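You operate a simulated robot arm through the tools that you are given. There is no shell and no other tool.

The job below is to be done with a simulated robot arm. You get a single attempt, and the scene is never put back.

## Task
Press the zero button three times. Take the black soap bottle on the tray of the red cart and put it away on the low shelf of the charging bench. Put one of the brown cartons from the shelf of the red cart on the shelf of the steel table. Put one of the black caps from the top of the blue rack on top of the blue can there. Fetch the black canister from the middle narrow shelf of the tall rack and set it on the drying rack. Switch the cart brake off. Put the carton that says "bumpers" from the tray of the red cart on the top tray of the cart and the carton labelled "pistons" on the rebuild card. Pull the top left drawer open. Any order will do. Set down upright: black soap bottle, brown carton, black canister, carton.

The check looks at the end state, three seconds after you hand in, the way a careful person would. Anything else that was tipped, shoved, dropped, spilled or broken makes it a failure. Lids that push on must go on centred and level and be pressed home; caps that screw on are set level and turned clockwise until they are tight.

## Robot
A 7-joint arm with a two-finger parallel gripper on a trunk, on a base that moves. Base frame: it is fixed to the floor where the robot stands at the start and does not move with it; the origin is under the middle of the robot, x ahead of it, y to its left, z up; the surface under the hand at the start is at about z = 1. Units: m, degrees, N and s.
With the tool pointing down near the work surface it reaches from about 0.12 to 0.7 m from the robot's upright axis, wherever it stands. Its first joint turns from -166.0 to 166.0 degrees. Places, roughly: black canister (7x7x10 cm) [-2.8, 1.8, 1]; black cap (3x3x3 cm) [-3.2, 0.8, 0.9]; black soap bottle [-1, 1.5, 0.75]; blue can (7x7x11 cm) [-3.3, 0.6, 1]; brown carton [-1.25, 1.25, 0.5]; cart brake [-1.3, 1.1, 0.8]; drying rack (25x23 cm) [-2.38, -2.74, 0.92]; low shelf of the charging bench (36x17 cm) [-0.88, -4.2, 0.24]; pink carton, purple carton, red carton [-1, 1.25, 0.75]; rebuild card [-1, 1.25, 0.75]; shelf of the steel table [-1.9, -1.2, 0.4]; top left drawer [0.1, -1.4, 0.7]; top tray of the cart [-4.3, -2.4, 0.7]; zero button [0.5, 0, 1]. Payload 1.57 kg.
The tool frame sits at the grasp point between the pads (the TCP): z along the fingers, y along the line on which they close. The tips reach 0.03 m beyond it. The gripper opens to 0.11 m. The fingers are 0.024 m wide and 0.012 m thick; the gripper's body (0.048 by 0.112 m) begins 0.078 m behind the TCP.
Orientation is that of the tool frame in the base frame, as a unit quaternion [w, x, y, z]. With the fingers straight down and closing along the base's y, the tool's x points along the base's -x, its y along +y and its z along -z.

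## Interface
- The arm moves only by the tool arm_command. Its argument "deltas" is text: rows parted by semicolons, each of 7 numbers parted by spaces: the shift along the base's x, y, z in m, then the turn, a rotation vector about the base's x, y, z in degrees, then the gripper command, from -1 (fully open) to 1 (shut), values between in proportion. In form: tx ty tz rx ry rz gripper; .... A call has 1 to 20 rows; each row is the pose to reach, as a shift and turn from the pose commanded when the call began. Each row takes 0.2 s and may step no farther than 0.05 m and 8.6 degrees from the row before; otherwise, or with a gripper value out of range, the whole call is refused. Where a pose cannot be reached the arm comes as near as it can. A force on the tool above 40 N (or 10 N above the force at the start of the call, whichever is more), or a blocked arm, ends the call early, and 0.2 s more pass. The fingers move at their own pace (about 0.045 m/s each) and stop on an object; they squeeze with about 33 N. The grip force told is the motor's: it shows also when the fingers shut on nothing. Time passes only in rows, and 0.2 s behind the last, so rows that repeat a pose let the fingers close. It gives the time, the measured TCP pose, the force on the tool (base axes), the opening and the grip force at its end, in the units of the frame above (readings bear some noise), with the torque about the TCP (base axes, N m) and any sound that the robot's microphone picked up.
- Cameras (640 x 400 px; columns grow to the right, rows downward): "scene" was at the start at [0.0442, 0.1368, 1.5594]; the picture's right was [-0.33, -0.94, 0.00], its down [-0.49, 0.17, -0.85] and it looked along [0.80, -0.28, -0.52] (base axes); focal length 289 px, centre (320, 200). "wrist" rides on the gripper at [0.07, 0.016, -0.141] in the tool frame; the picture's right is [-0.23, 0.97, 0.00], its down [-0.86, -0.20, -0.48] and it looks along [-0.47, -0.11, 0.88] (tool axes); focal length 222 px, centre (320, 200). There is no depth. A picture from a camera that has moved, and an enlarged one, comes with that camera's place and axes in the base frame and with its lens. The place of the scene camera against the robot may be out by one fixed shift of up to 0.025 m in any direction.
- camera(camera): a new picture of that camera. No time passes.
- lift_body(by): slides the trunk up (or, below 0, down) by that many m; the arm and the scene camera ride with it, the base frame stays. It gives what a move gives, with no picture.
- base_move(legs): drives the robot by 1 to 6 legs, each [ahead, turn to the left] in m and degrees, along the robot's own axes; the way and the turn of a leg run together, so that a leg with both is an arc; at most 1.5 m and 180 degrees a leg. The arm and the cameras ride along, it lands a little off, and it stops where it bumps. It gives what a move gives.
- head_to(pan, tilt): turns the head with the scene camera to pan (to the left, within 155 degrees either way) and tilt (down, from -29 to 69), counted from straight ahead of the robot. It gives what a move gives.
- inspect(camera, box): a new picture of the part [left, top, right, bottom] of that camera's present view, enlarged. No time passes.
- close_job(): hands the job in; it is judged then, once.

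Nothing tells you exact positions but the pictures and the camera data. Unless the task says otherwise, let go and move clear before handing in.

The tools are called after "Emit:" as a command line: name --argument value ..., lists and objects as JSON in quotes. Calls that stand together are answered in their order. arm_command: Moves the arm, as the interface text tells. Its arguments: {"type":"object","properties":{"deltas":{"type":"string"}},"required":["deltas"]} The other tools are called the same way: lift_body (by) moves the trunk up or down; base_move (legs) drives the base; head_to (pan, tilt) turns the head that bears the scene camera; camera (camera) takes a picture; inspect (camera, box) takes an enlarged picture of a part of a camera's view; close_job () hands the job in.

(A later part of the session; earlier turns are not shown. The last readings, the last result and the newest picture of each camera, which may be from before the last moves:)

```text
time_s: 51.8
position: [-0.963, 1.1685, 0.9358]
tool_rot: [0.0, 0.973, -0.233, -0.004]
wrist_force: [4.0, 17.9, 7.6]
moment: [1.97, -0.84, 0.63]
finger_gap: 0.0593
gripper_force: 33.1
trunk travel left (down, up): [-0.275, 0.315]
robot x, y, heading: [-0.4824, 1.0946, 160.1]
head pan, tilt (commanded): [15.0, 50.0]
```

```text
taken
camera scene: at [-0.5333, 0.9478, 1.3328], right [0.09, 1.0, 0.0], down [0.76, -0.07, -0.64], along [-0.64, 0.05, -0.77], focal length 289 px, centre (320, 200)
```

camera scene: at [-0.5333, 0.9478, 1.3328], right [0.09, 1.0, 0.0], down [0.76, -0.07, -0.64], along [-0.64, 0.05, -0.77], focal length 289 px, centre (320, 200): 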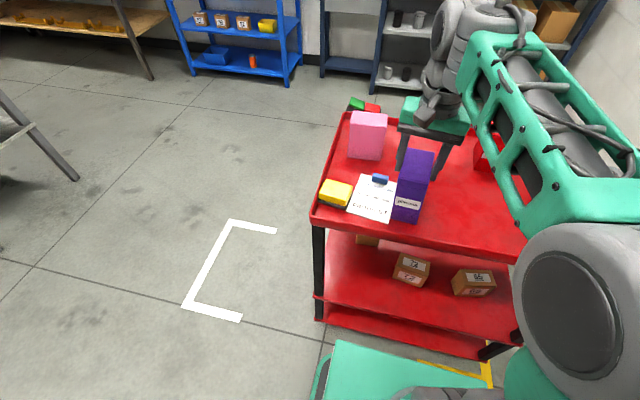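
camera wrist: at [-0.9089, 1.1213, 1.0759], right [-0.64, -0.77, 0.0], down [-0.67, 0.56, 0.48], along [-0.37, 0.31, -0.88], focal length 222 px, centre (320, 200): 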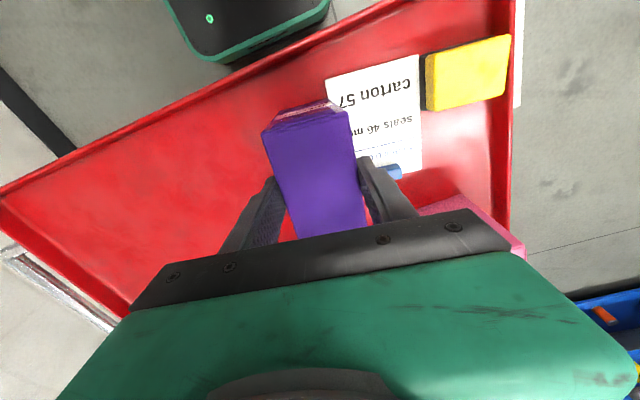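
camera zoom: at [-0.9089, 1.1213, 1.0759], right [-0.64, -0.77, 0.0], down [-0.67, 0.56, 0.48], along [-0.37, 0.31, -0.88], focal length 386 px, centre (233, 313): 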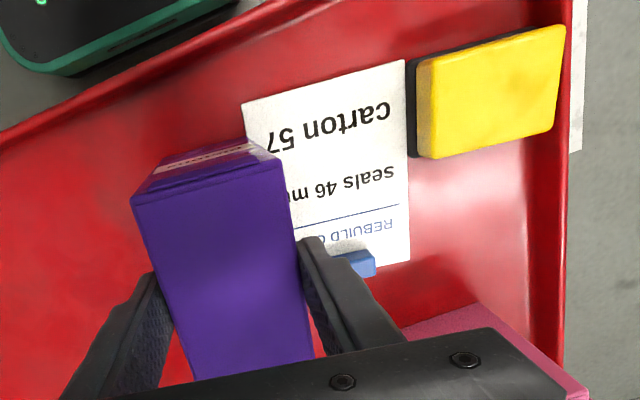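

The carton slid down in the grip, touched the tray and pushed the card about 7 cm (and the yellow block about 2 cm). I'll back off the pressure, regrip the carton lower, and park it; then put the card and block back where they were.

Emit:
arm_command --deltas "0.004 0.011 0 0 0 0 1; 0.008 0.022 0 0 0 0 1; 0.008 0.022 0 0 0 0 1"

Emit:
camera --camera "wrist"

Emit:
inspect --camera "scene" --box '[320, 130, 470, 240]'

```text
time_s: 52.6
position: [-0.9556, 1.1895, 0.9353]
tool_rot: [-0.001, 0.973, -0.232, -0.003]
wrist_force: [0.1, -0.3, -3.1]
moment: [0.01, 0.01, 0.02]
finger_gap: 0.0575
gripper_force: 32.9
trunk travel left (down, up): [-0.275, 0.315]
robot x, y, heading: [-0.4789, 1.0933, 160.1]
head pan, tilt (commanded): [15.0, 50.0]
```

```text
taken
camera wrist: at [-0.9017, 1.1424, 1.0751], right [-0.64, -0.77, 0.0], down [-0.67, 0.56, 0.48], along [-0.37, 0.31, -0.88], focal length 222 px, centre (320, 200)
```

wrist: 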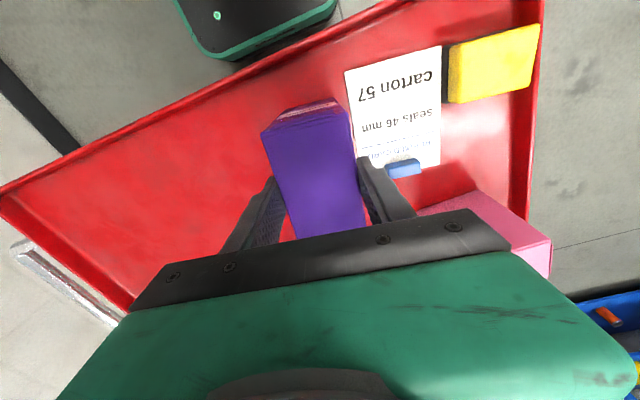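

```text
3.64 times, centred on (395, 185) of scene
camera zoom: at [-0.5338, 0.9461, 1.3323], right [0.08, 1.0, 0.0], down [0.76, -0.06, -0.64], along [-0.64, 0.05, -0.77], focal length 1051 px, centre (47, 254)
```

zoom: 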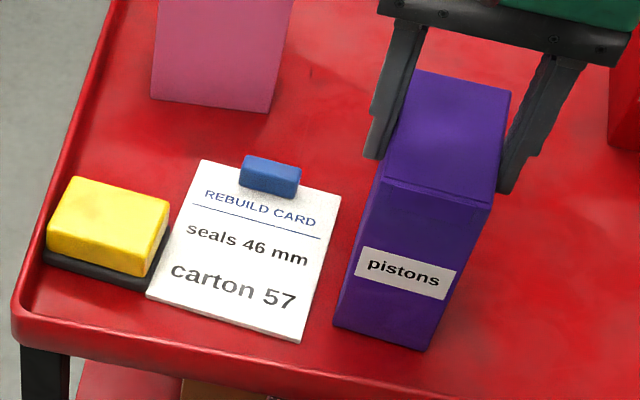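

The carton now hangs free near tray level (3 N weight), just right of the card. I lower it gently until it stands, let go, regrip lower, then move it slowly out of the way.

Emit:
arm_command --deltas "0 0 -0.002 0 0 0 1; 0 0 -0.004 0 0 0 1; 0 0 -0.006 0 0 0 1; 0 0 -0.006 0 0 0 1"

```text
time_s: 53.6
position: [-0.9542, 1.1899, 0.934]
tool_rot: [0.0, 0.973, -0.233, -0.006]
wrist_force: [1.7, 7.9, 26.8]
moment: [0.09, -0.6, 0.11]
finger_gap: 0.058
gripper_force: 33.4
trunk travel left (down, up): [-0.275, 0.315]
robot x, y, heading: [-0.4809, 1.0939, 160.4]
head pan, tilt (commanded): [15.0, 50.0]
```

The carton now stands on the tray (27 N when pressed, no slipping), held only by its top 2 cm. I relieve the pressure, open, go down to a deeper grip and close again.

Emit:
arm_command --deltas "0 0 0.004 0 0 0 1; 0 0 0.005 0 0 0 1; 0 0 0.005 0 0 0 0.3; 0 0 0.005 0 0 0 -0.3; 0 0 0.005 0 0 0 -0.6; 0 0 0.005 0 0 0 -0.6; 0 0 0.005 0 0 0 -0.6"

Emit:
camera --camera "wrist"

Emit:
inspect --camera "scene" --box '[320, 130, 470, 240]'

```text
time_s: 55.2
position: [-0.9555, 1.1883, 0.9353]
tool_rot: [0.0, 0.973, -0.232, -0.003]
wrist_force: [0.3, 0.0, -0.3]
moment: [0.01, -0.01, 0.02]
finger_gap: 0.088
gripper_force: 0.0
trunk travel left (down, up): [-0.275, 0.315]
robot x, y, heading: [-0.478, 1.0921, 160.1]
head pan, tilt (commanded): [15.0, 50.0]
```

```text
taken
camera wrist: at [-0.9017, 1.1424, 1.0753], right [-0.64, -0.77, 0.0], down [-0.67, 0.56, 0.48], along [-0.37, 0.31, -0.88], focal length 222 px, centre (320, 200)
```

wrist: 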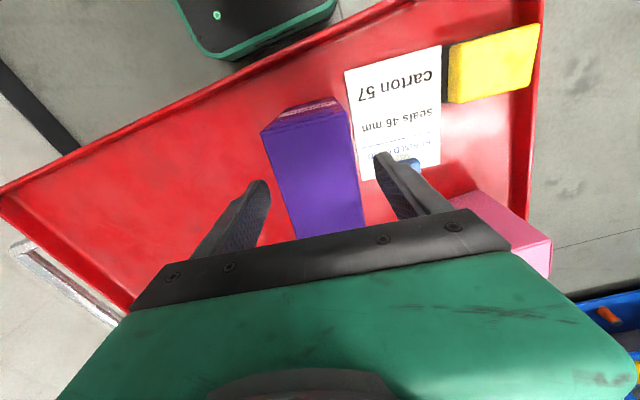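

```text
3.64 times, centred on (395, 185) of scene
camera zoom: at [-0.5336, 0.946, 1.3324], right [0.08, 1.0, 0.0], down [0.76, -0.06, -0.64], along [-0.64, 0.05, -0.77], focal length 1051 px, centre (47, 254)
```

zoom: 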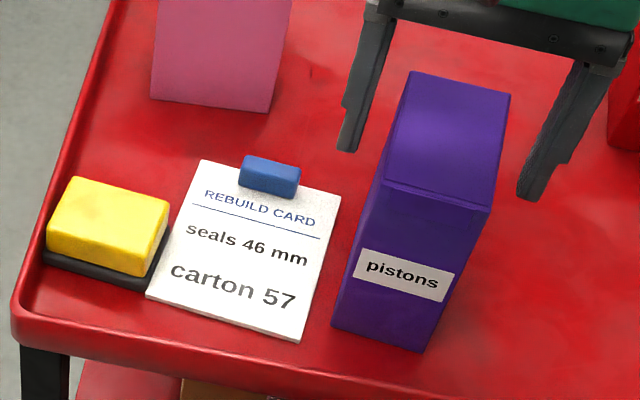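

The carton stands upright. I lower around it, close, and lift slowly, then check the grip.

Emit:
arm_command --deltas "0 0 -0.02 0 0 0 -0.6; 0 0 -0.04 0 0 0 -0.6; 0 0 -0.055 0 0 0 -0.6; 0 0 -0.065 0 0 0 -0.6; 0 0 -0.065 0 0 0 1; 0 0 -0.065 0 0 0 1; 0 0 -0.065 0 0 0 1; 0 0 -0.065 0 0 0 1; 0 0 -0.065 0 0 0 1"

Emit:
arm_command --deltas "0 0 0.004 0 0 0 1; 0 0 0.010 0 0 0 1; 0 0 0.016 0 0 0 1; 0 0 0.022 0 0 0 1; 0 0 0.03 0 0 0 1; 0 0 0.03 0 0 0 1"

Emit:
camera --camera "wrist"

Emit:
inspect --camera "scene" --box '[320, 130, 470, 240]'

```text
time_s: 57.2
position: [-0.9547, 1.1885, 0.8702]
tool_rot: [-0.001, 0.973, -0.232, -0.003]
wrist_force: [-0.8, 0.3, -0.8]
moment: [-0.01, 0.07, -0.02]
finger_gap: 0.0581
gripper_force: 33.2
trunk travel left (down, up): [-0.275, 0.315]
robot x, y, heading: [-0.4791, 1.096, 160.0]
head pan, tilt (commanded): [15.0, 50.0]
```

```text
time_s: 58.6
position: [-0.9547, 1.1888, 0.9004]
tool_rot: [0.0, 0.973, -0.232, -0.003]
wrist_force: [0.1, 0.2, -3.5]
moment: [0.02, 0.02, 0.0]
finger_gap: 0.0581
gripper_force: 33.1
trunk travel left (down, up): [-0.275, 0.315]
robot x, y, heading: [-0.4804, 1.093, 160.2]
head pan, tilt (commanded): [15.0, 50.0]
```

```text
taken
camera wrist: at [-0.9018, 1.1421, 1.0417], right [-0.64, -0.77, 0.0], down [-0.67, 0.56, 0.48], along [-0.37, 0.31, -0.88], focal length 222 px, centre (320, 200)
```

wrist: 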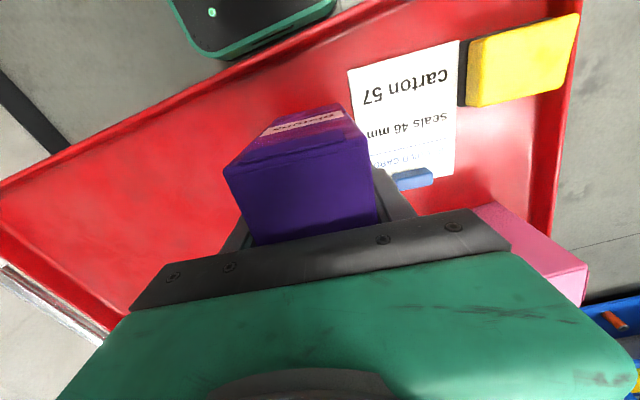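

```text
3.64 times, centred on (395, 185) of scene
camera zoom: at [-0.5338, 0.946, 1.3324], right [0.08, 1.0, 0.0], down [0.76, -0.06, -0.64], along [-0.64, 0.05, -0.77], focal length 1051 px, centre (47, 254)
```

zoom: 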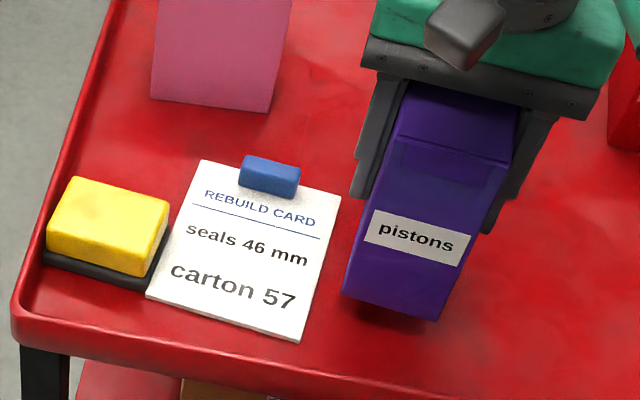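

It is lifted 3 cm with a deep grip. I move it slowly back to where it stood at first and check whether it slips.

Emit:
arm_command --deltas "0.002 0.007 0 0 0 0 1; 0.005 0.018 0 0 0 0 1; 0.009 0.032 0 0 0 0 1; 0.013 0.046 0 0 0 0 1; 0.017 0.06 0 0 0 0 1; 0.021 0.075 0 0 0 0 1; 0.025 0.09 0 0 0 0 1; 0.029 0.105 0 0 0 0 1; 0.033 0.12 0 0 0 0 1; 0.037 0.134 0 0 0 0 1; 0.041 0.148 0 0 0 0 1; 0.045 0.16 0 0 0 0 1; 0.048 0.17 0 0 0 0 1; 0.049 0.174 0 0 0 0 1; 0.049 0.174 0 0 0 0 1"

Emit:
camera --camera "wrist"

```text
time_s: 61.8
position: [-0.9068, 1.3634, 0.899]
tool_rot: [-0.001, 0.973, -0.231, -0.002]
wrist_force: [0.7, 0.4, -2.8]
moment: [0.03, 0.01, 0.0]
finger_gap: 0.0578
gripper_force: 33.3
trunk travel left (down, up): [-0.275, 0.315]
robot x, y, heading: [-0.4801, 1.0941, 160.1]
head pan, tilt (commanded): [15.0, 50.0]
```

```text
taken
camera wrist: at [-0.8528, 1.3164, 1.0403], right [-0.64, -0.77, 0.0], down [-0.67, 0.56, 0.48], along [-0.37, 0.31, -0.88], focal length 222 px, centre (320, 200)
```

wrist: 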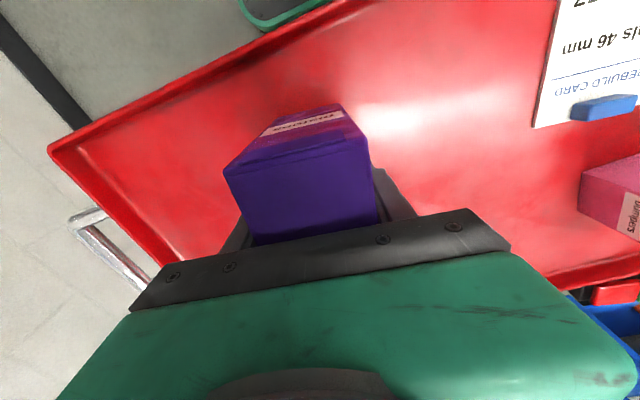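

No slip at slow speed. I set the carton down here for now, release, and rise.

Emit:
arm_command --deltas "0 0 -0.008 0 0 0 1; 0 0 -0.016 0 0 0 1; 0 0 -0.022 0 0 0 1; 0 0 -0.027 0 0 0 1; 0 0 -0.029 0 0 0 1; 0 0 -0.030 0 0 0 1"

Emit:
arm_command --deltas "0 0 0 0 0 0 0.4; 0 0 0 0 0 0 -0.2; 0 0 0 0 0 0 -0.6; 0 0 0 0 0 0 -0.6; 0 0 0.03 0 0 0 -0.6; 0 0 0.07 0 0 0 -0.6; 0 0 0.11 0 0 0 -0.6; 0 0 0.15 0 0 0 -0.6"

Emit:
camera --camera "wrist"

```text
time_s: 63.2
position: [-0.9062, 1.3627, 0.8704]
tool_rot: [0.0, 0.973, -0.231, -0.003]
wrist_force: [1.0, 0.4, 0.3]
moment: [-0.07, -0.21, 0.08]
finger_gap: 0.0579
gripper_force: 32.5
trunk travel left (down, up): [-0.275, 0.315]
robot x, y, heading: [-0.4787, 1.0921, 160.3]
head pan, tilt (commanded): [15.0, 50.0]
```

```text
time_s: 65.0
position: [-0.9029, 1.3626, 1.0191]
tool_rot: [0.0, 0.973, -0.232, -0.001]
wrist_force: [-0.1, 0.0, 0.2]
moment: [0.01, 0.0, 0.01]
finger_gap: 0.0881
gripper_force: 0.1
trunk travel left (down, up): [-0.275, 0.315]
robot x, y, heading: [-0.4821, 1.0927, 160.2]
head pan, tilt (commanded): [15.0, 50.0]
```

```text
taken
camera wrist: at [-0.8506, 1.3159, 1.1604], right [-0.64, -0.77, 0.0], down [-0.67, 0.56, 0.48], along [-0.37, 0.31, -0.88], focal length 222 px, centre (320, 200)
```

wrist: 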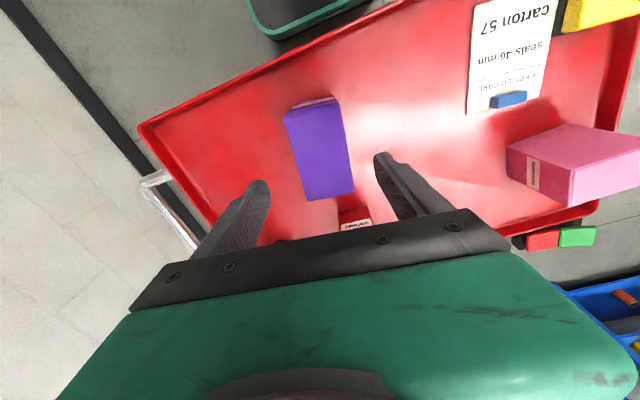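

The purple carton is parked upright. Now I'll use the card's blue clip as a handle to slide the card back; first I move above the clip, estimated at (-1.047, 1.127).

Emit:
arm_command --deltas "-0.022 -0.036 0 0 0 0 -0.1; -0.044 -0.072 0 0 0 0 -0.1; -0.066 -0.109 0 0 0 0 -0.1; -0.088 -0.145 0 0 0 0 -0.1; -0.11 -0.181 0 0 0 0 -0.1; -0.13 -0.21 -0.02 0 0 0 -0.1; -0.143 -0.236 -0.05 0 0 0 -0.1; -0.143 -0.236 -0.07 0 0 0 -0.1; -0.143 -0.236 -0.07 0 0 0 -0.1"

Emit:
camera --camera "wrist"

Emit:
inspect --camera "scene" --box '[310, 100, 470, 240]'

```text
time_s: 67.0
position: [-1.0492, 1.127, 0.9506]
tool_rot: [0.0, 0.973, -0.232, -0.003]
wrist_force: [0.2, 0.7, 0.5]
moment: [0.0, -0.03, -0.01]
finger_gap: 0.0604
gripper_force: 0.0
trunk travel left (down, up): [-0.275, 0.315]
robot x, y, heading: [-0.4825, 1.0926, 160.3]
head pan, tilt (commanded): [15.0, 50.0]
```

```text
taken
camera wrist: at [-0.9949, 1.0805, 1.0909], right [-0.64, -0.77, 0.0], down [-0.67, 0.56, 0.48], along [-0.37, 0.31, -0.88], focal length 222 px, centre (320, 200)
```

wrist: 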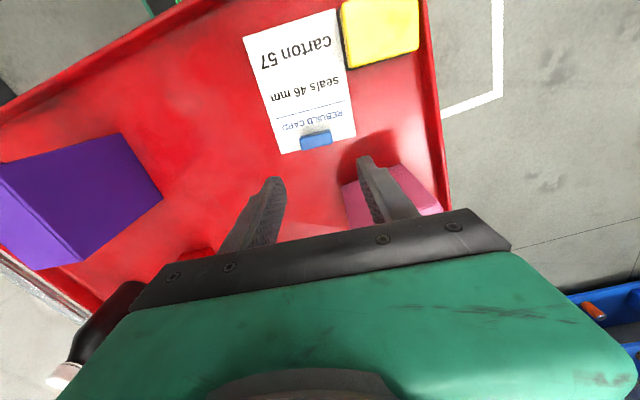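

```text
2.86 times, centred on (390, 170) of scene
camera zoom: at [-0.5337, 0.946, 1.3324], right [0.08, 1.0, 0.0], down [0.76, -0.06, -0.64], along [-0.64, 0.05, -0.77], focal length 826 px, centre (120, 286)
```

zoom: 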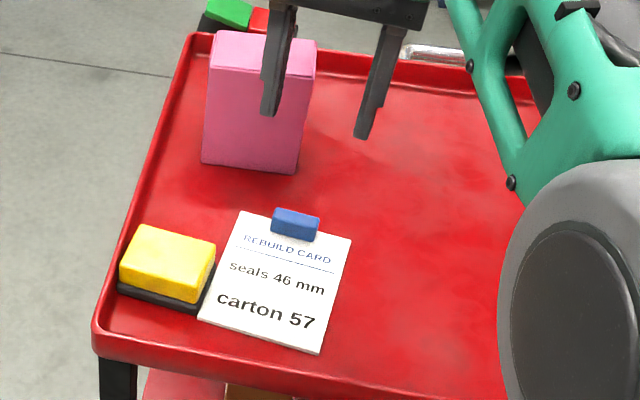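

The clip is at (-1.045, 1.127) and the pink carton leaves enough room. I descend onto the clip with the fingers either side of it.

Emit:
arm_command --deltas "0.004 0 -0.03 0 0 0 -0.1; 0.004 0 -0.06 0 0 0 -0.1; 0.004 0 -0.085 0 0 0 -0.1; 0.004 0 -0.1 0 0 0 -0.1; 0.004 0 -0.108 0 0 0 -0.1; 0.004 0 -0.111 0 0 0 -0.1"

Emit:
inspect --camera "wrist" --box '[220, 100, 460, 250]'

Emit:
inspect --camera "scene" --box '[330, 90, 470, 220]'

```text
time_s: 68.4
position: [-1.0458, 1.1254, 0.839]
tool_rot: [0.0, 0.973, -0.231, -0.003]
wrist_force: [-1.1, -0.8, 0.4]
moment: [0.0, -0.03, 0.0]
finger_gap: 0.0605
gripper_force: 0.0
trunk travel left (down, up): [-0.275, 0.315]
robot x, y, heading: [-0.4781, 1.0933, 160.1]
head pan, tilt (commanded): [15.0, 50.0]
```

```text
2.67 times, centred on (340, 175) of wrist
camera zoom: at [-0.9916, 1.0795, 0.98], right [-0.64, -0.77, 0.0], down [-0.67, 0.56, 0.48], along [-0.37, 0.31, -0.88], focal length 592 px, centre (267, 267)
```

zoom: 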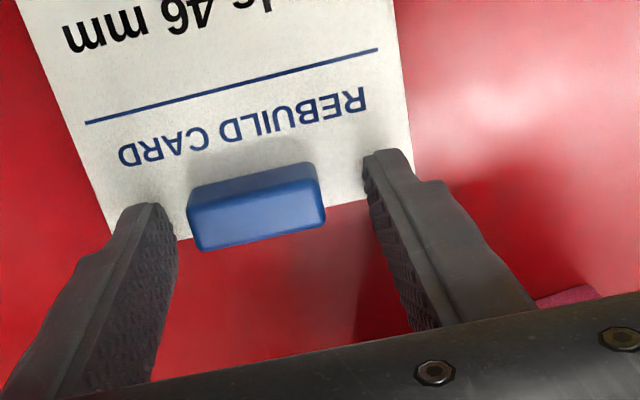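

```text
3.08 times, centred on (400, 155) of scene
camera zoom: at [-0.5336, 0.946, 1.3324], right [0.08, 1.0, 0.0], down [0.76, -0.06, -0.64], along [-0.64, 0.05, -0.77], focal length 889 px, centre (74, 338)
```

zoom: 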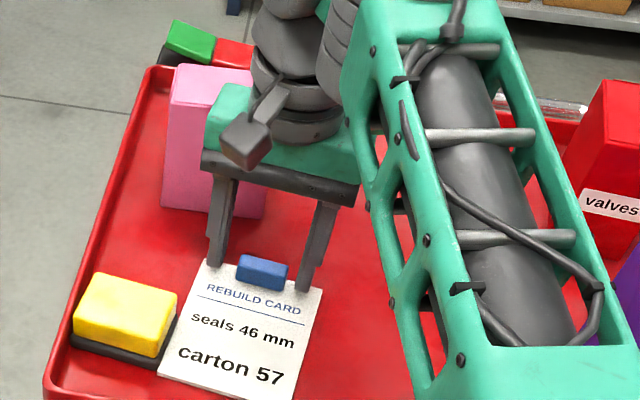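

The fingers straddle the clip well. I close on it and slide the card slowly back by (+0.021, +0.069).

Emit:
arm_command --deltas "0 0 -0.002 0 0 0 0.1; 0 0 -0.002 0 0 0 0.4; 0 0 -0.002 0 0 0 0.7; 0 0 -0.002 0 0 0 0.7; 0 0 -0.002 0 0 0 0.7"

```text
time_s: 69.6
position: [-1.0455, 1.126, 0.8379]
tool_rot: [-0.001, 0.973, -0.232, -0.003]
wrist_force: [0.6, 1.1, 1.6]
moment: [-0.03, 0.03, 0.1]
finger_gap: 0.0392
gripper_force: 32.4
trunk travel left (down, up): [-0.275, 0.315]
robot x, y, heading: [-0.4787, 1.0946, 160.2]
head pan, tilt (commanded): [15.0, 50.0]
```

Emit:
arm_command --deltas "0.001 0.004 0 0 0 0 0.7; 0.003 0.011 0 0 0 0 0.7; 0.006 0.019 0 0 0 0 0.7; 0.009 0.028 0 0 0 0 0.7; 0.012 0.037 0 0 0 0 0.7; 0.015 0.046 0 0 0 0 0.7; 0.018 0.056 0 0 0 0 0.7; 0.020 0.064 0 0 0 0 0.7; 0.022 0.069 0 0 0 0 0.7; 0.022 0.070 0 0 0 0 0.7"

Emit:
inspect --camera "scene" --box '[310, 90, 470, 250]'

Emit:
camera --camera "wrist"

```text
time_s: 71.8
position: [-1.0223, 1.1947, 0.8384]
tool_rot: [-0.001, 0.973, -0.232, -0.003]
wrist_force: [-0.5, -3.6, 9.3]
moment: [-0.07, 0.12, 0.12]
finger_gap: 0.0392
gripper_force: 33.0
trunk travel left (down, up): [-0.275, 0.315]
robot x, y, heading: [-0.4808, 1.0903, 160.2]
head pan, tilt (commanded): [15.0, 50.0]
```

```text
2.50 times, centred on (390, 170) of scene
camera zoom: at [-0.533, 0.9455, 1.3324], right [0.08, 1.0, 0.0], down [0.76, -0.06, -0.64], along [-0.64, 0.05, -0.77], focal length 723 px, centre (145, 275)
```

zoom: 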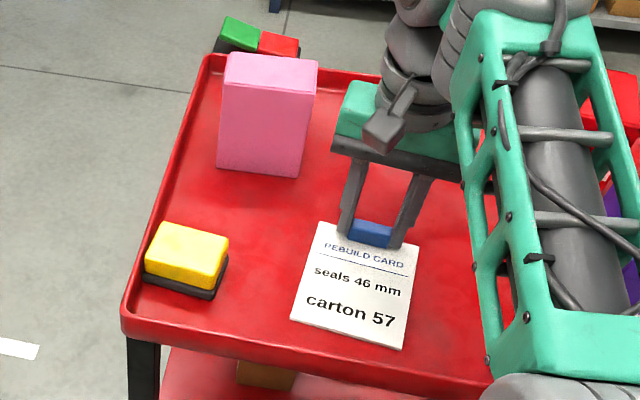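

```text
taken
camera wrist: at [-0.9692, 1.1488, 0.9782], right [-0.64, -0.77, 0.0], down [-0.67, 0.56, 0.48], along [-0.37, 0.31, -0.88], focal length 222 px, centre (320, 200)
```

wrist: 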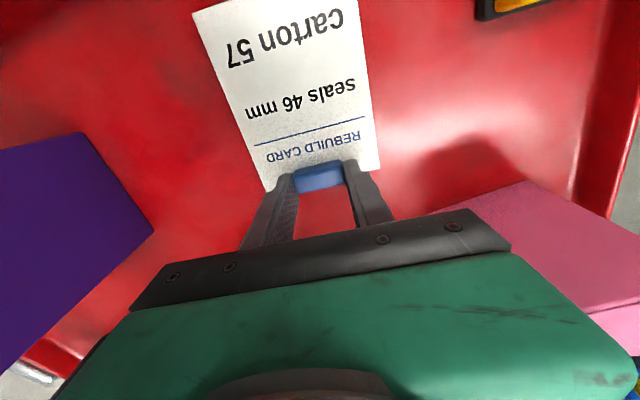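

The card is almost back (about 4 mm short compared with the first picture). I nudge it, release, rise, and go over to the yellow block, which needs about (+0.012, +0.023) and a ~8° turn.

Emit:
arm_command --deltas "0.0005 0.002 0 0 0 0 0.7; 0.001 0.0045 0 0 0 0 0.7; 0.001 0.0045 0 0 0 0 0.5; 0.001 0.0045 0 0 0 0 0.2; 0.001 0.0045 0 0 0 0 0; 0.001 0.0045 0 0 0 0 0; 0.001 0.0045 0.03 0 0 0 0; 0.001 0.0045 0.07 0 0 0 -0.3; 0.001 0.0045 0.11 0 0 0 -0.6"

Emit:
inspect --camera "scene" --box '[310, 90, 470, 250]'

Emit:
camera --camera "wrist"

```text
time_s: 73.8
position: [-1.0211, 1.1996, 0.9451]
tool_rot: [0.0, 0.973, -0.231, -0.002]
wrist_force: [0.4, -0.2, 0.2]
moment: [0.0, 0.0, 0.01]
finger_gap: 0.0879
gripper_force: 0.0
trunk travel left (down, up): [-0.275, 0.315]
robot x, y, heading: [-0.4808, 1.0907, 160.1]
head pan, tilt (commanded): [15.0, 50.0]
```

```text
2.50 times, centred on (390, 170) of scene
camera zoom: at [-0.5337, 0.946, 1.3323], right [0.08, 1.0, 0.0], down [0.76, -0.06, -0.64], along [-0.64, 0.05, -0.77], focal length 723 px, centre (145, 275)
```

zoom: 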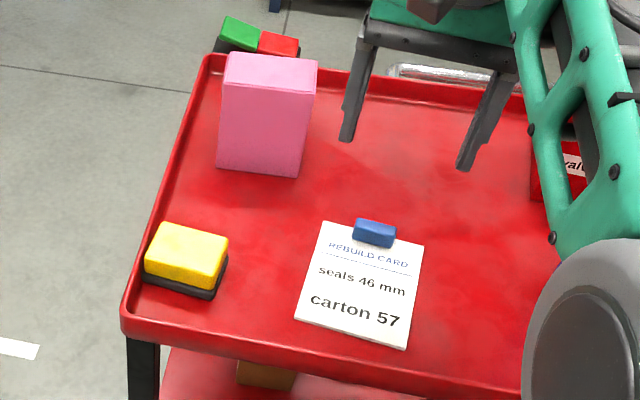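

```text
taken
camera wrist: at [-0.9679, 1.1525, 1.0865], right [-0.64, -0.77, 0.0], down [-0.67, 0.56, 0.48], along [-0.37, 0.31, -0.88], focal length 222 px, centre (320, 200)
```

wrist: 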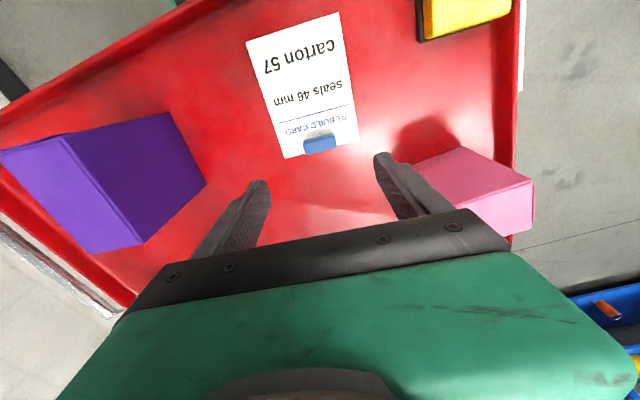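

The card is back where it was, within a couple of millimetres. The yellow block sits against the left rim, so I'll turn the hand about 83° to grip it front-to-back; first I move above it and turn.

Emit:
arm_command --deltas "0.002 -0.015 0.02 0 0 -8 -0.6; 0.004 -0.035 0.03 0 0 -16 -0.6; 0.007 -0.055 0.03 0 0 -24 -0.6; 0.01 -0.075 0.03 0 0 -32 -0.6; 0.013 -0.095 0.03 0 0 -40 -0.6; 0.016 -0.115 0.03 0 0 -48 -0.6; 0.019 -0.135 0.03 0 0 -56 -0.6; 0.022 -0.155 0.03 0 0 -64 -0.6; 0.024 -0.175 0.03 0 0 -72 -0.6; 0.026 -0.19 0.03 0 0 -80 -0.6; 0.026 -0.19 0.03 0 0 -83 -0.6; 0.026 -0.19 0.03 0 0 -83 -0.6"

Emit:
camera --camera "wrist"

Emit:
inspect --camera "scene" --box '[310, 90, 470, 250]'

```text
time_s: 76.4
position: [-0.996, 1.0119, 0.9772]
tool_rot: [0.003, -0.575, 0.818, 0.002]
wrist_force: [-0.4, -0.2, -0.1]
moment: [0.0, -0.04, 0.0]
finger_gap: 0.0882
gripper_force: 0.1
trunk travel left (down, up): [-0.275, 0.315]
robot x, y, heading: [-0.4825, 1.0994, 160.4]
head pan, tilt (commanded): [15.0, 50.0]
```

```text
taken
camera wrist: at [-1.0374, 0.9497, 1.1175], right [-0.84, 0.55, 0.0], down [0.48, 0.73, 0.48], along [0.26, 0.41, -0.88], focal length 222 px, centre (320, 200)
```

wrist: 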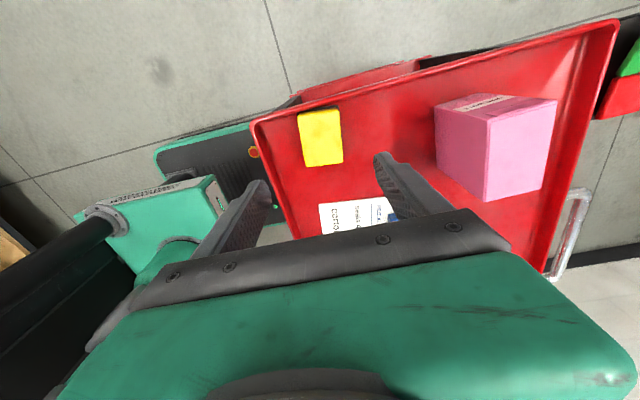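

```text
2.50 times, centred on (390, 170) of scene
camera zoom: at [-0.5337, 0.9459, 1.3324], right [0.08, 1.0, 0.0], down [0.76, -0.06, -0.64], along [-0.64, 0.05, -0.77], focal length 723 px, centre (145, 275)
```

zoom: 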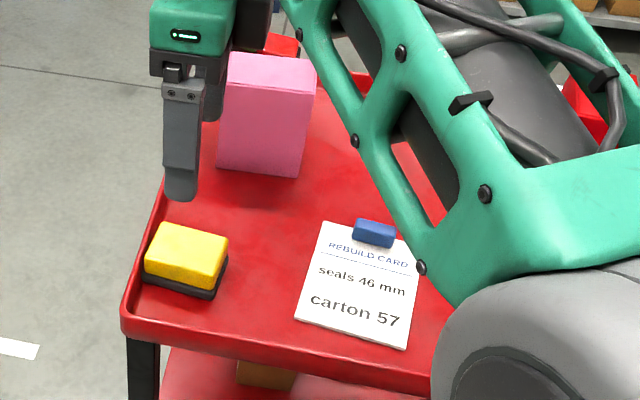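

The yellow block is centred near (-1.001, 1.008), turned about 10° from its original pose at (-0.990, 1.027). I align the hand with it at a narrower opening and go lower to check the rim clearance.

Emit:
arm_command --deltas "-0.005 -0.004 -0.02 0 0 -4 -0.35; -0.005 -0.004 -0.05 0 0 -8 -0.35; -0.005 -0.004 -0.08 0 0 -8 -0.35; -0.005 -0.004 -0.08 0 0 -8 -0.35"

Emit:
inspect --camera "wrist" --box '[200, 80, 440, 250]'

Emit:
inspect --camera "scene" --box '[310, 130, 430, 230]'

```text
time_s: 77.4
position: [-0.9999, 1.0087, 0.8969]
tool_rot: [0.003, -0.517, 0.856, 0.002]
wrist_force: [-0.1, -0.4, 0.8]
moment: [0.02, 0.01, 0.03]
finger_gap: 0.0745
gripper_force: 0.0
trunk travel left (down, up): [-0.275, 0.315]
robot x, y, heading: [-0.479, 1.0943, 160.3]
head pan, tilt (commanded): [15.0, 50.0]
```

```text
2.35 times, centred on (320, 165) of wrist
camera zoom: at [-1.0495, 0.9533, 1.0379], right [-0.76, 0.66, 0.0], down [0.57, 0.66, 0.48], along [0.32, 0.37, -0.88], focal length 523 px, centre (320, 282)
```

zoom: 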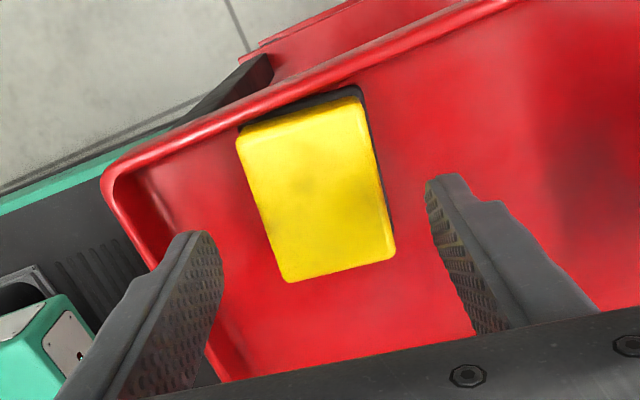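

```text
4.00 times, centred on (370, 180) of scene
camera zoom: at [-0.5337, 0.9459, 1.3324], right [0.08, 1.0, 0.0], down [0.76, -0.06, -0.64], along [-0.64, 0.05, -0.77], focal length 1156 px, centre (120, 280)
```

zoom: 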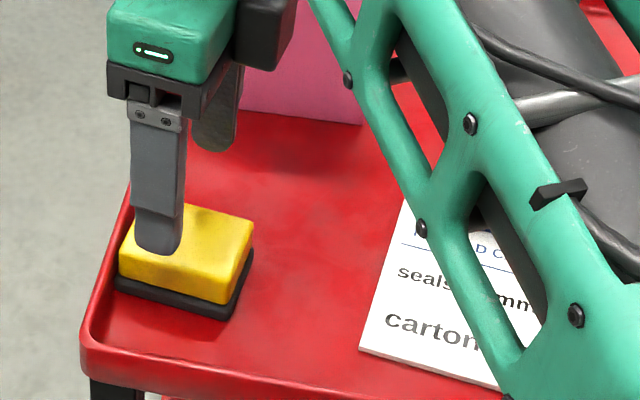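

There is ample room on both sides. I descend and close on the block.

Emit:
arm_command --deltas "0 0 -0.02 0 0 0 -0.35; 0 0 -0.04 0 0 0 -0.35; 0 0 -0.052 0 0 0 -0.35; 0 0 -0.058 0 0 0 -0.35; 0 0 -0.058 0 0 0 0.2; 0 0 -0.058 0 0 0 0.5; 0 0 -0.058 0 0 0 0.5; 0 0 -0.058 0 0 0 0.5"

Emit:
inspect --camera "wrist" --box '[200, 80, 440, 250]'

```text
time_s: 79.2
position: [-1.0009, 1.008, 0.8394]
tool_rot: [0.003, -0.516, 0.856, 0.001]
wrist_force: [0.9, 0.6, 1.4]
moment: [-0.01, -0.03, 0.07]
finger_gap: 0.0552
gripper_force: 33.1
trunk travel left (down, up): [-0.275, 0.315]
robot x, y, heading: [-0.4786, 1.093, 160.1]
head pan, tilt (commanded): [15.0, 50.0]
```

```text
2.35 times, centred on (320, 165) of wrist
camera zoom: at [-1.0502, 0.9526, 0.9802], right [-0.76, 0.66, 0.0], down [0.57, 0.66, 0.48], along [0.32, 0.37, -0.88], focal length 523 px, centre (320, 282)
```

zoom: 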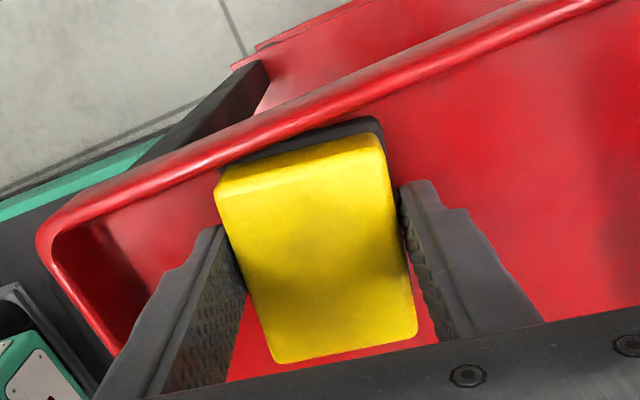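

The block is gripped. I slide it slowly back by (+0.011, +0.020) with a +9° turn.

Emit:
arm_command --deltas "0.001 0.003 0 0 0 1 0.5; 0.003 0.006 0 0 0 3 0.5; 0.005 0.010 0 0 0 5 0.5; 0.007 0.014 0 0 0 7 0.5; 0.010 0.018 0 0 0 9 0.5; 0.011 0.020 0 0 0 9.5 0.5; 0.011 0.020 0 0 0 9.5 0.5"

Emit:
arm_command --deltas "0 0 0 0 0 0 0.2; 0 0 0 0 0 0 -0.2; 0 0 0 0 0 0 -0.35; 0 0 0 0 0 0 -0.35; 0 0 0.03 0 0 0 -0.35; 0 0 0.08 0 0 0 -0.35; 0 0 0.13 0 0 0 -0.35"

Emit:
camera --camera "wrist"

Emit:
inspect --camera "scene" --box '[310, 90, 470, 250]'

```text
time_s: 80.8
position: [-0.9912, 1.0277, 0.8393]
tool_rot: [0.001, -0.586, 0.81, 0.002]
wrist_force: [-1.2, -1.9, 10.3]
moment: [-0.02, -0.01, 0.07]
finger_gap: 0.0551
gripper_force: 32.9
trunk travel left (down, up): [-0.275, 0.315]
robot x, y, heading: [-0.4765, 1.0891, 160.3]
head pan, tilt (commanded): [15.0, 50.0]
```

```text
time_s: 82.4
position: [-0.99, 1.0246, 0.9673]
tool_rot: [0.002, -0.586, 0.811, 0.001]
wrist_force: [0.6, -0.6, 1.2]
moment: [0.05, -0.01, -0.02]
finger_gap: 0.0745
gripper_force: 0.1
trunk travel left (down, up): [-0.275, 0.315]
robot x, y, heading: [-0.4796, 1.0926, 160.2]
head pan, tilt (commanded): [15.0, 50.0]
```

```text
taken
camera wrist: at [-1.03, 0.9624, 1.1078], right [-0.85, 0.52, 0.0], down [0.46, 0.75, 0.48], along [0.25, 0.41, -0.88], focal length 222 px, centre (320, 200)
```

wrist: 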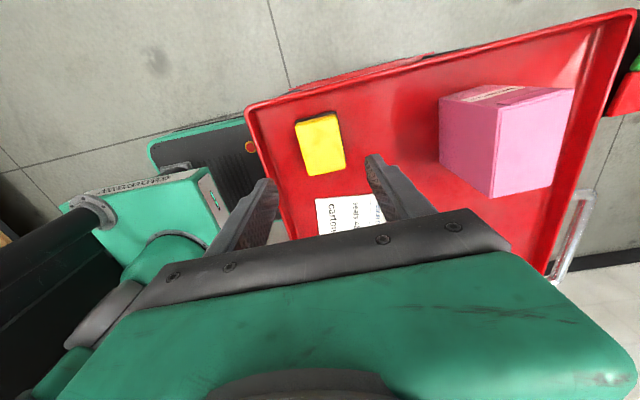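

```text
2.50 times, centred on (390, 170) of scene
camera zoom: at [-0.5337, 0.9459, 1.3323], right [0.08, 1.0, 0.0], down [0.76, -0.06, -0.64], along [-0.64, 0.05, -0.77], focal length 723 px, centre (145, 275)
```

zoom: 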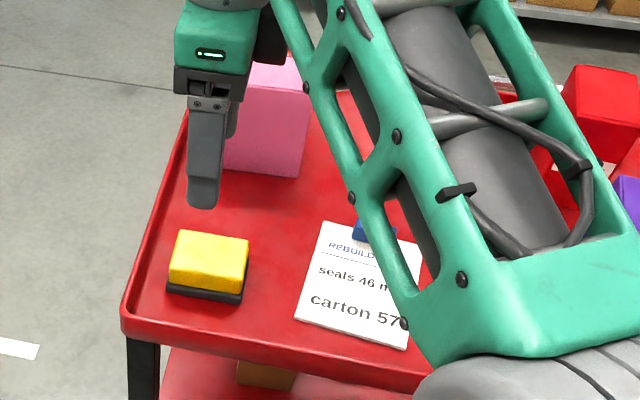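

The yellow block is back in place too (within ~3 mm of the first picture). I turn the hand back and go above the purple carton again.

Emit:
arm_command --deltas "0 0 0.04 0 0 7 -0.6; 0.004 0.03 0.05 0 0 14.5 -0.6; 0.012 0.06 0.05 0 0 22 -0.6; 0.02 0.09 0.05 0 0 29.5 -0.6; 0.028 0.12 0.05 0 0 37 -0.6; 0.036 0.15 0.05 0 0 44.5 -0.6; 0.044 0.18 0.05 0 0 52 -0.6; 0.052 0.21 0.05 0 0 59.5 -0.6; 0.06 0.245 0.05 0 0 67 -0.6; 0.068 0.28 0.05 0 0 74.5 -0.6; 0.076 0.31 0.05 0 0 80 -0.6; 0.0835 0.337 0.05 0 0 81.4 -0.6; 0.0835 0.337 0.05 0 0 81.4 -0.6"

Emit:
camera --camera "wrist"

Emit:
camera --camera "scene"

```text
time_s: 85.2
position: [-0.9072, 1.3655, 1.0181]
tool_rot: [0.0, 0.972, -0.233, -0.002]
wrist_force: [0.3, 0.0, 0.2]
moment: [0.02, 0.02, 0.01]
finger_gap: 0.0878
gripper_force: 0.1
trunk travel left (down, up): [-0.275, 0.315]
robot x, y, heading: [-0.4779, 1.0914, 160.0]
head pan, tilt (commanded): [15.0, 50.0]
```

```text
taken
camera wrist: at [-0.8537, 1.3187, 1.1581], right [-0.64, -0.77, 0.0], down [-0.67, 0.56, 0.48], along [-0.37, 0.31, -0.88], focal length 222 px, centre (320, 200)
```

wrist: 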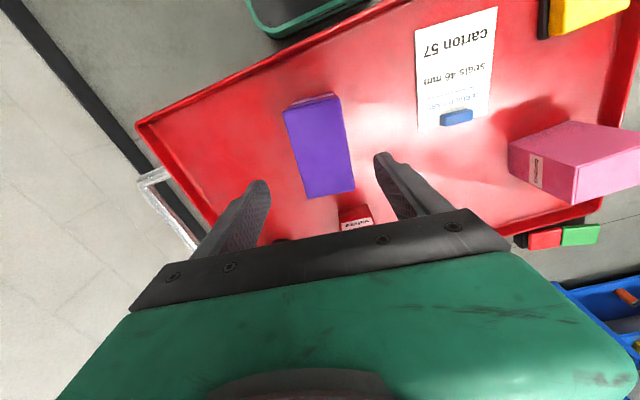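

```text
taken
camera scene: at [-0.5336, 0.9461, 1.3324], right [0.08, 1.0, 0.0], down [0.76, -0.06, -0.64], along [-0.64, 0.05, -0.77], focal length 289 px, centre (320, 200)
```

scene: 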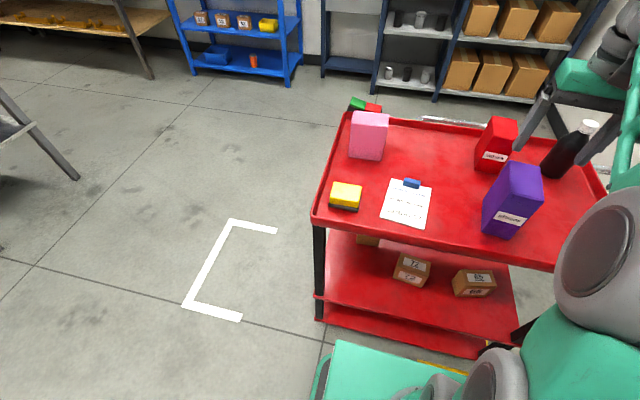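

Everything on the tray matches the first picture again. I descend on the carton, grip deep, and lift slowly by 5 cm.

Emit:
arm_command --deltas "0.001 -0.002 -0.04 0 0 0 -0.6; 0.001 -0.002 -0.08 0 0 0 -0.6; 0.001 -0.002 -0.12 0 0 0 -0.6; 0.001 -0.002 -0.14 0 0 0 -0.6; 0.001 -0.002 -0.148 0 0 0 -0.6; 0.001 -0.002 -0.148 0 0 0 0.3; 0.001 -0.002 -0.148 0 0 0 1; 0.001 -0.002 -0.148 0 0 0 1; 0.001 -0.002 -0.148 0 0 0 1; 0.001 -0.002 -0.148 0 0 0 1"

Emit:
arm_command --deltas "0 0 0.004 0 0 0 1; 0 0 0.010 0 0 0 1; 0 0 0.018 0 0 0 1; 0 0 0.026 0 0 0 1; 0 0 0.034 0 0 0 1; 0 0 0.042 0 0 0 1; 0 0 0.05 0 0 0 1; 0 0 0.05 0 0 0 1"

Emit:
inspect --camera "wrist" --box '[180, 80, 460, 250]'

```text
time_s: 87.4
position: [-0.9058, 1.3637, 0.8707]
tool_rot: [-0.001, 0.973, -0.232, -0.003]
wrist_force: [-0.5, -0.3, 0.7]
moment: [0.03, 0.12, 0.04]
finger_gap: 0.0581
gripper_force: 32.9
trunk travel left (down, up): [-0.275, 0.315]
robot x, y, heading: [-0.4841, 1.0952, 160.3]
head pan, tilt (commanded): [15.0, 50.0]
```

```text
time_s: 89.2
position: [-0.9067, 1.3629, 0.921]
tool_rot: [0.0, 0.972, -0.233, -0.002]
wrist_force: [0.0, -0.4, -2.9]
moment: [0.02, -0.01, -0.02]
finger_gap: 0.058
gripper_force: 33.5
trunk travel left (down, up): [-0.275, 0.315]
robot x, y, heading: [-0.4839, 1.0919, 160.3]
head pan, tilt (commanded): [15.0, 50.0]
```

```text
2.29 times, centred on (320, 165) of wrist
camera zoom: at [-0.8529, 1.3152, 1.0612], right [-0.64, -0.77, 0.0], down [-0.67, 0.56, 0.48], along [-0.37, 0.31, -0.88], focal length 508 px, centre (320, 280)
```

zoom: 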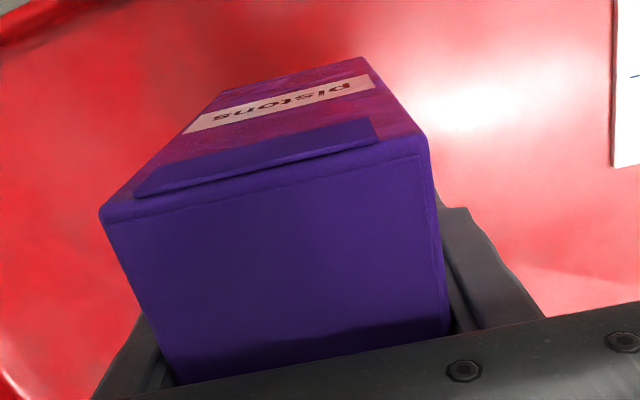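

Held and lifted 5 cm with no slip. I now carry it slowly over the card.

Emit:
arm_command --deltas "-0.002 -0.006 0 0 0 0 1; -0.005 -0.016 0 0 0 0 1; -0.008 -0.028 0 0 0 0 1; -0.012 -0.042 0 0 0 0 1; -0.016 -0.056 0 0 0 0 1; -0.02 -0.07 0 0 0 0 1; -0.024 -0.084 0 0 0 0 1; -0.028 -0.098 0 0 0 0 1; -0.032 -0.112 0 0 0 0 1; -0.036 -0.126 0 0 0 0 1; -0.04 -0.14 0 0 0 0 1; -0.044 -0.154 0 0 0 0 1; -0.048 -0.168 0 0 0 0 1; -0.051 -0.18 0 0 0 0 1; -0.054 -0.19 0 0 0 0 1; -0.056 -0.196 0 0 0 0 1; -0.056 -0.196 0 0 0 0 1"

Emit:
camera --camera "wrist"

Emit:
inspect --camera "scene" --box '[310, 90, 470, 250]'

```text
time_s: 92.8
position: [-0.9626, 1.1647, 0.9203]
tool_rot: [-0.001, 0.972, -0.233, -0.002]
wrist_force: [-0.1, -0.2, -3.5]
moment: [-0.01, -0.01, -0.01]
finger_gap: 0.0579
gripper_force: 32.9
trunk travel left (down, up): [-0.275, 0.315]
robot x, y, heading: [-0.4808, 1.0941, 160.3]
head pan, tilt (commanded): [15.0, 50.0]
```

```text
taken
camera wrist: at [-0.9085, 1.1181, 1.0612], right [-0.64, -0.77, 0.0], down [-0.67, 0.56, 0.48], along [-0.37, 0.31, -0.88], focal length 222 px, centre (320, 200)
```

wrist: 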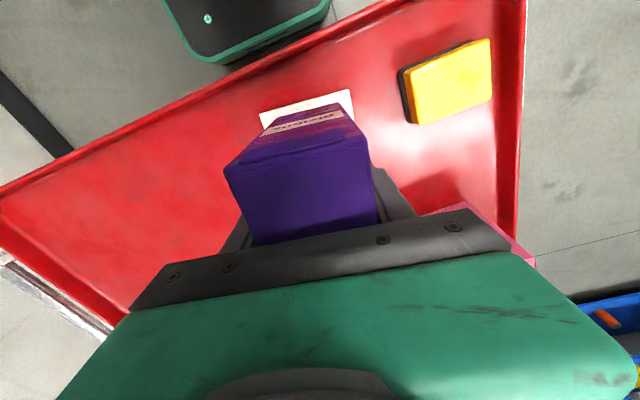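

```text
2.50 times, centred on (390, 170) of scene
camera zoom: at [-0.5339, 0.9459, 1.3323], right [0.08, 1.0, 0.0], down [0.76, -0.06, -0.64], along [-0.64, 0.05, -0.77], focal length 723 px, centre (145, 275)
```

zoom: 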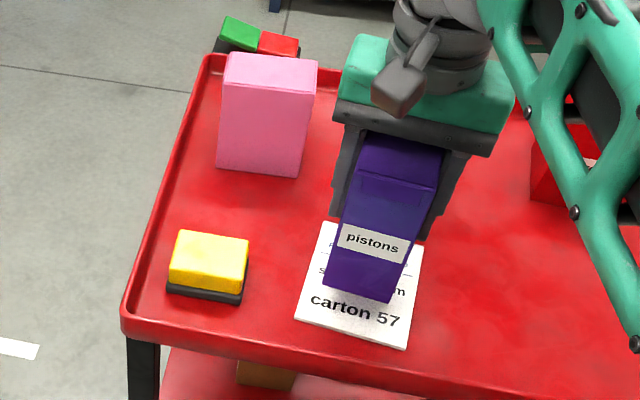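

The carton hangs centred over the card with the clip free. I lower it slowly until it rests.

Emit:
arm_command --deltas "0 0.001 -0.008 0 0 0 1; 0 0.002 -0.016 0 0 0 1; 0 0.002 -0.024 0 0 0 1; 0 0.002 -0.032 0 0 0 1; 0 0.002 -0.038 0 0 0 1; 0 0.002 -0.042 0 0 0 1; 0 0.002 -0.045 0 0 0 1; 0 0.002 -0.047 0 0 0 1; 0 0.002 -0.047 0 0 0 1"

Emit:
inspect --camera "scene" --box '[310, 90, 470, 250]'

```text
time_s: 94.8
position: [-0.9629, 1.1674, 0.8764]
tool_rot: [-0.001, 0.972, -0.233, -0.003]
wrist_force: [0.4, 1.2, 7.9]
moment: [-0.05, -0.45, 0.05]
finger_gap: 0.0576
gripper_force: 33.1
trunk travel left (down, up): [-0.275, 0.315]
robot x, y, heading: [-0.4808, 1.0935, 160.3]
head pan, tilt (commanded): [15.0, 50.0]
```

```text
2.50 times, centred on (390, 170) of scene
camera zoom: at [-0.5332, 0.946, 1.3326], right [0.08, 1.0, 0.0], down [0.76, -0.06, -0.64], along [-0.64, 0.05, -0.77], focal length 723 px, centre (145, 275)
```

zoom: 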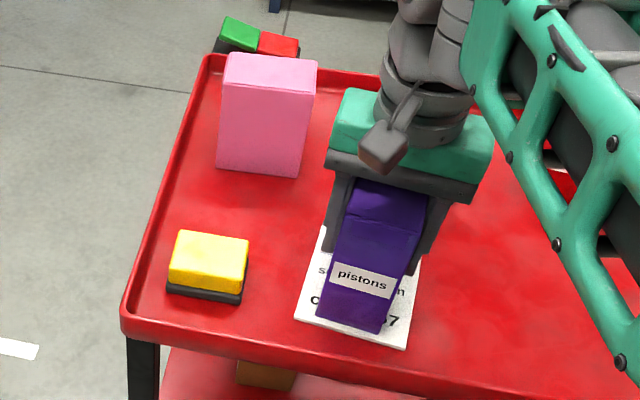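

The carton rests on the card. I ease the pressure, open the fingers and rise.

Emit:
arm_command --deltas "0 0 0.003 0 0 0 1; 0 0 0.003 0 0 0 0.5; 0 0 0.003 0 0 0 0; 0 0 0.003 0 0 0 -0.4; 0 0 0.003 0 0 0 -0.6; 0 0 0.003 0 0 0 -0.6; 0 0 0.03 0 0 0 -0.6; 0 0 0.07 0 0 0 -0.6; 0 0 0.11 0 0 0 -0.6; 0 0 0.16 0 0 0 -0.6"

Emit:
camera --camera "wrist"

Emit:
inspect --camera "scene" --box '[310, 90, 470, 250]'

```text
time_s: 97.0
position: [-0.9609, 1.1659, 1.0336]
tool_rot: [-0.001, 0.973, -0.232, 0.0]
wrist_force: [-0.4, 0.0, 1.0]
moment: [0.01, -0.03, 0.03]
finger_gap: 0.088
gripper_force: 0.1
trunk travel left (down, up): [-0.275, 0.315]
robot x, y, heading: [-0.4775, 1.0938, 160.3]
head pan, tilt (commanded): [15.0, 50.0]
```

```text
taken
camera wrist: at [-0.9081, 1.1195, 1.1745], right [-0.64, -0.77, 0.0], down [-0.67, 0.56, 0.48], along [-0.37, 0.31, -0.88], focal length 222 px, centre (320, 200)
```

wrist: 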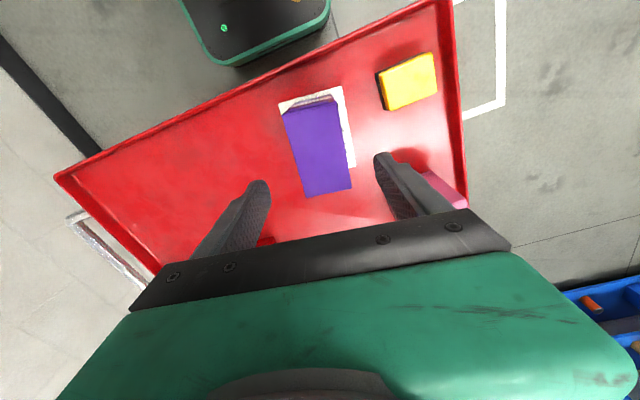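

```text
2.50 times, centred on (390, 170) of scene
camera zoom: at [-0.5343, 0.9461, 1.3322], right [0.08, 1.0, 0.0], down [0.76, -0.06, -0.64], along [-0.64, 0.05, -0.77], focal length 723 px, centre (145, 275)
```

zoom: 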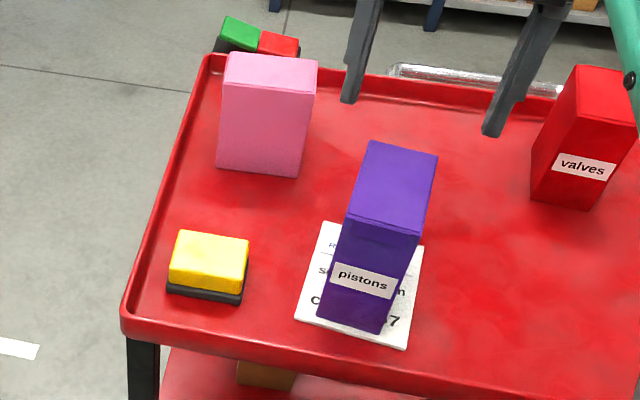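

The "pistons" carton now stands on the card. I zoom in to check it is flat and clear of the clip.

Emit:
inspect --camera "wrist" --box '[260, 70, 380, 220]'

Emit:
inspect --camera "scene" --box '[370, 130, 450, 240]'

```text
2.67 times, centred on (320, 145) of wrist
camera zoom: at [-0.9081, 1.1195, 1.1745], right [-0.64, -0.77, 0.0], down [-0.67, 0.56, 0.48], along [-0.37, 0.31, -0.88], focal length 592 px, centre (320, 347)
```

zoom: 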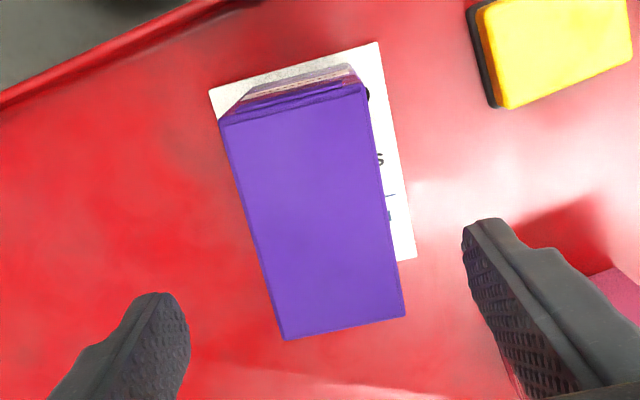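

```text
3.64 times, centred on (410, 185) of scene
camera zoom: at [-0.5343, 0.9461, 1.3322], right [0.08, 1.0, 0.0], down [0.76, -0.06, -0.64], along [-0.64, 0.05, -0.77], focal length 1051 px, centre (-7, 254)
```

zoom: 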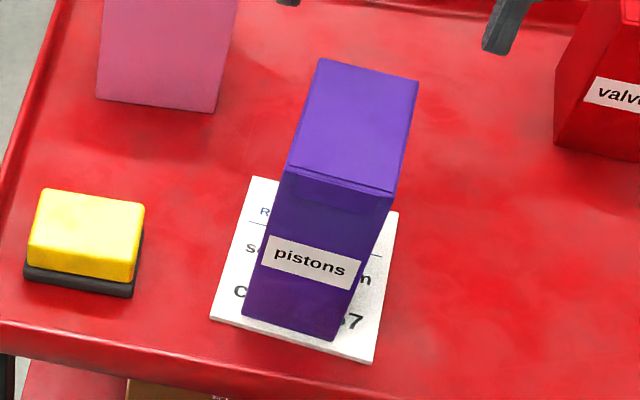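

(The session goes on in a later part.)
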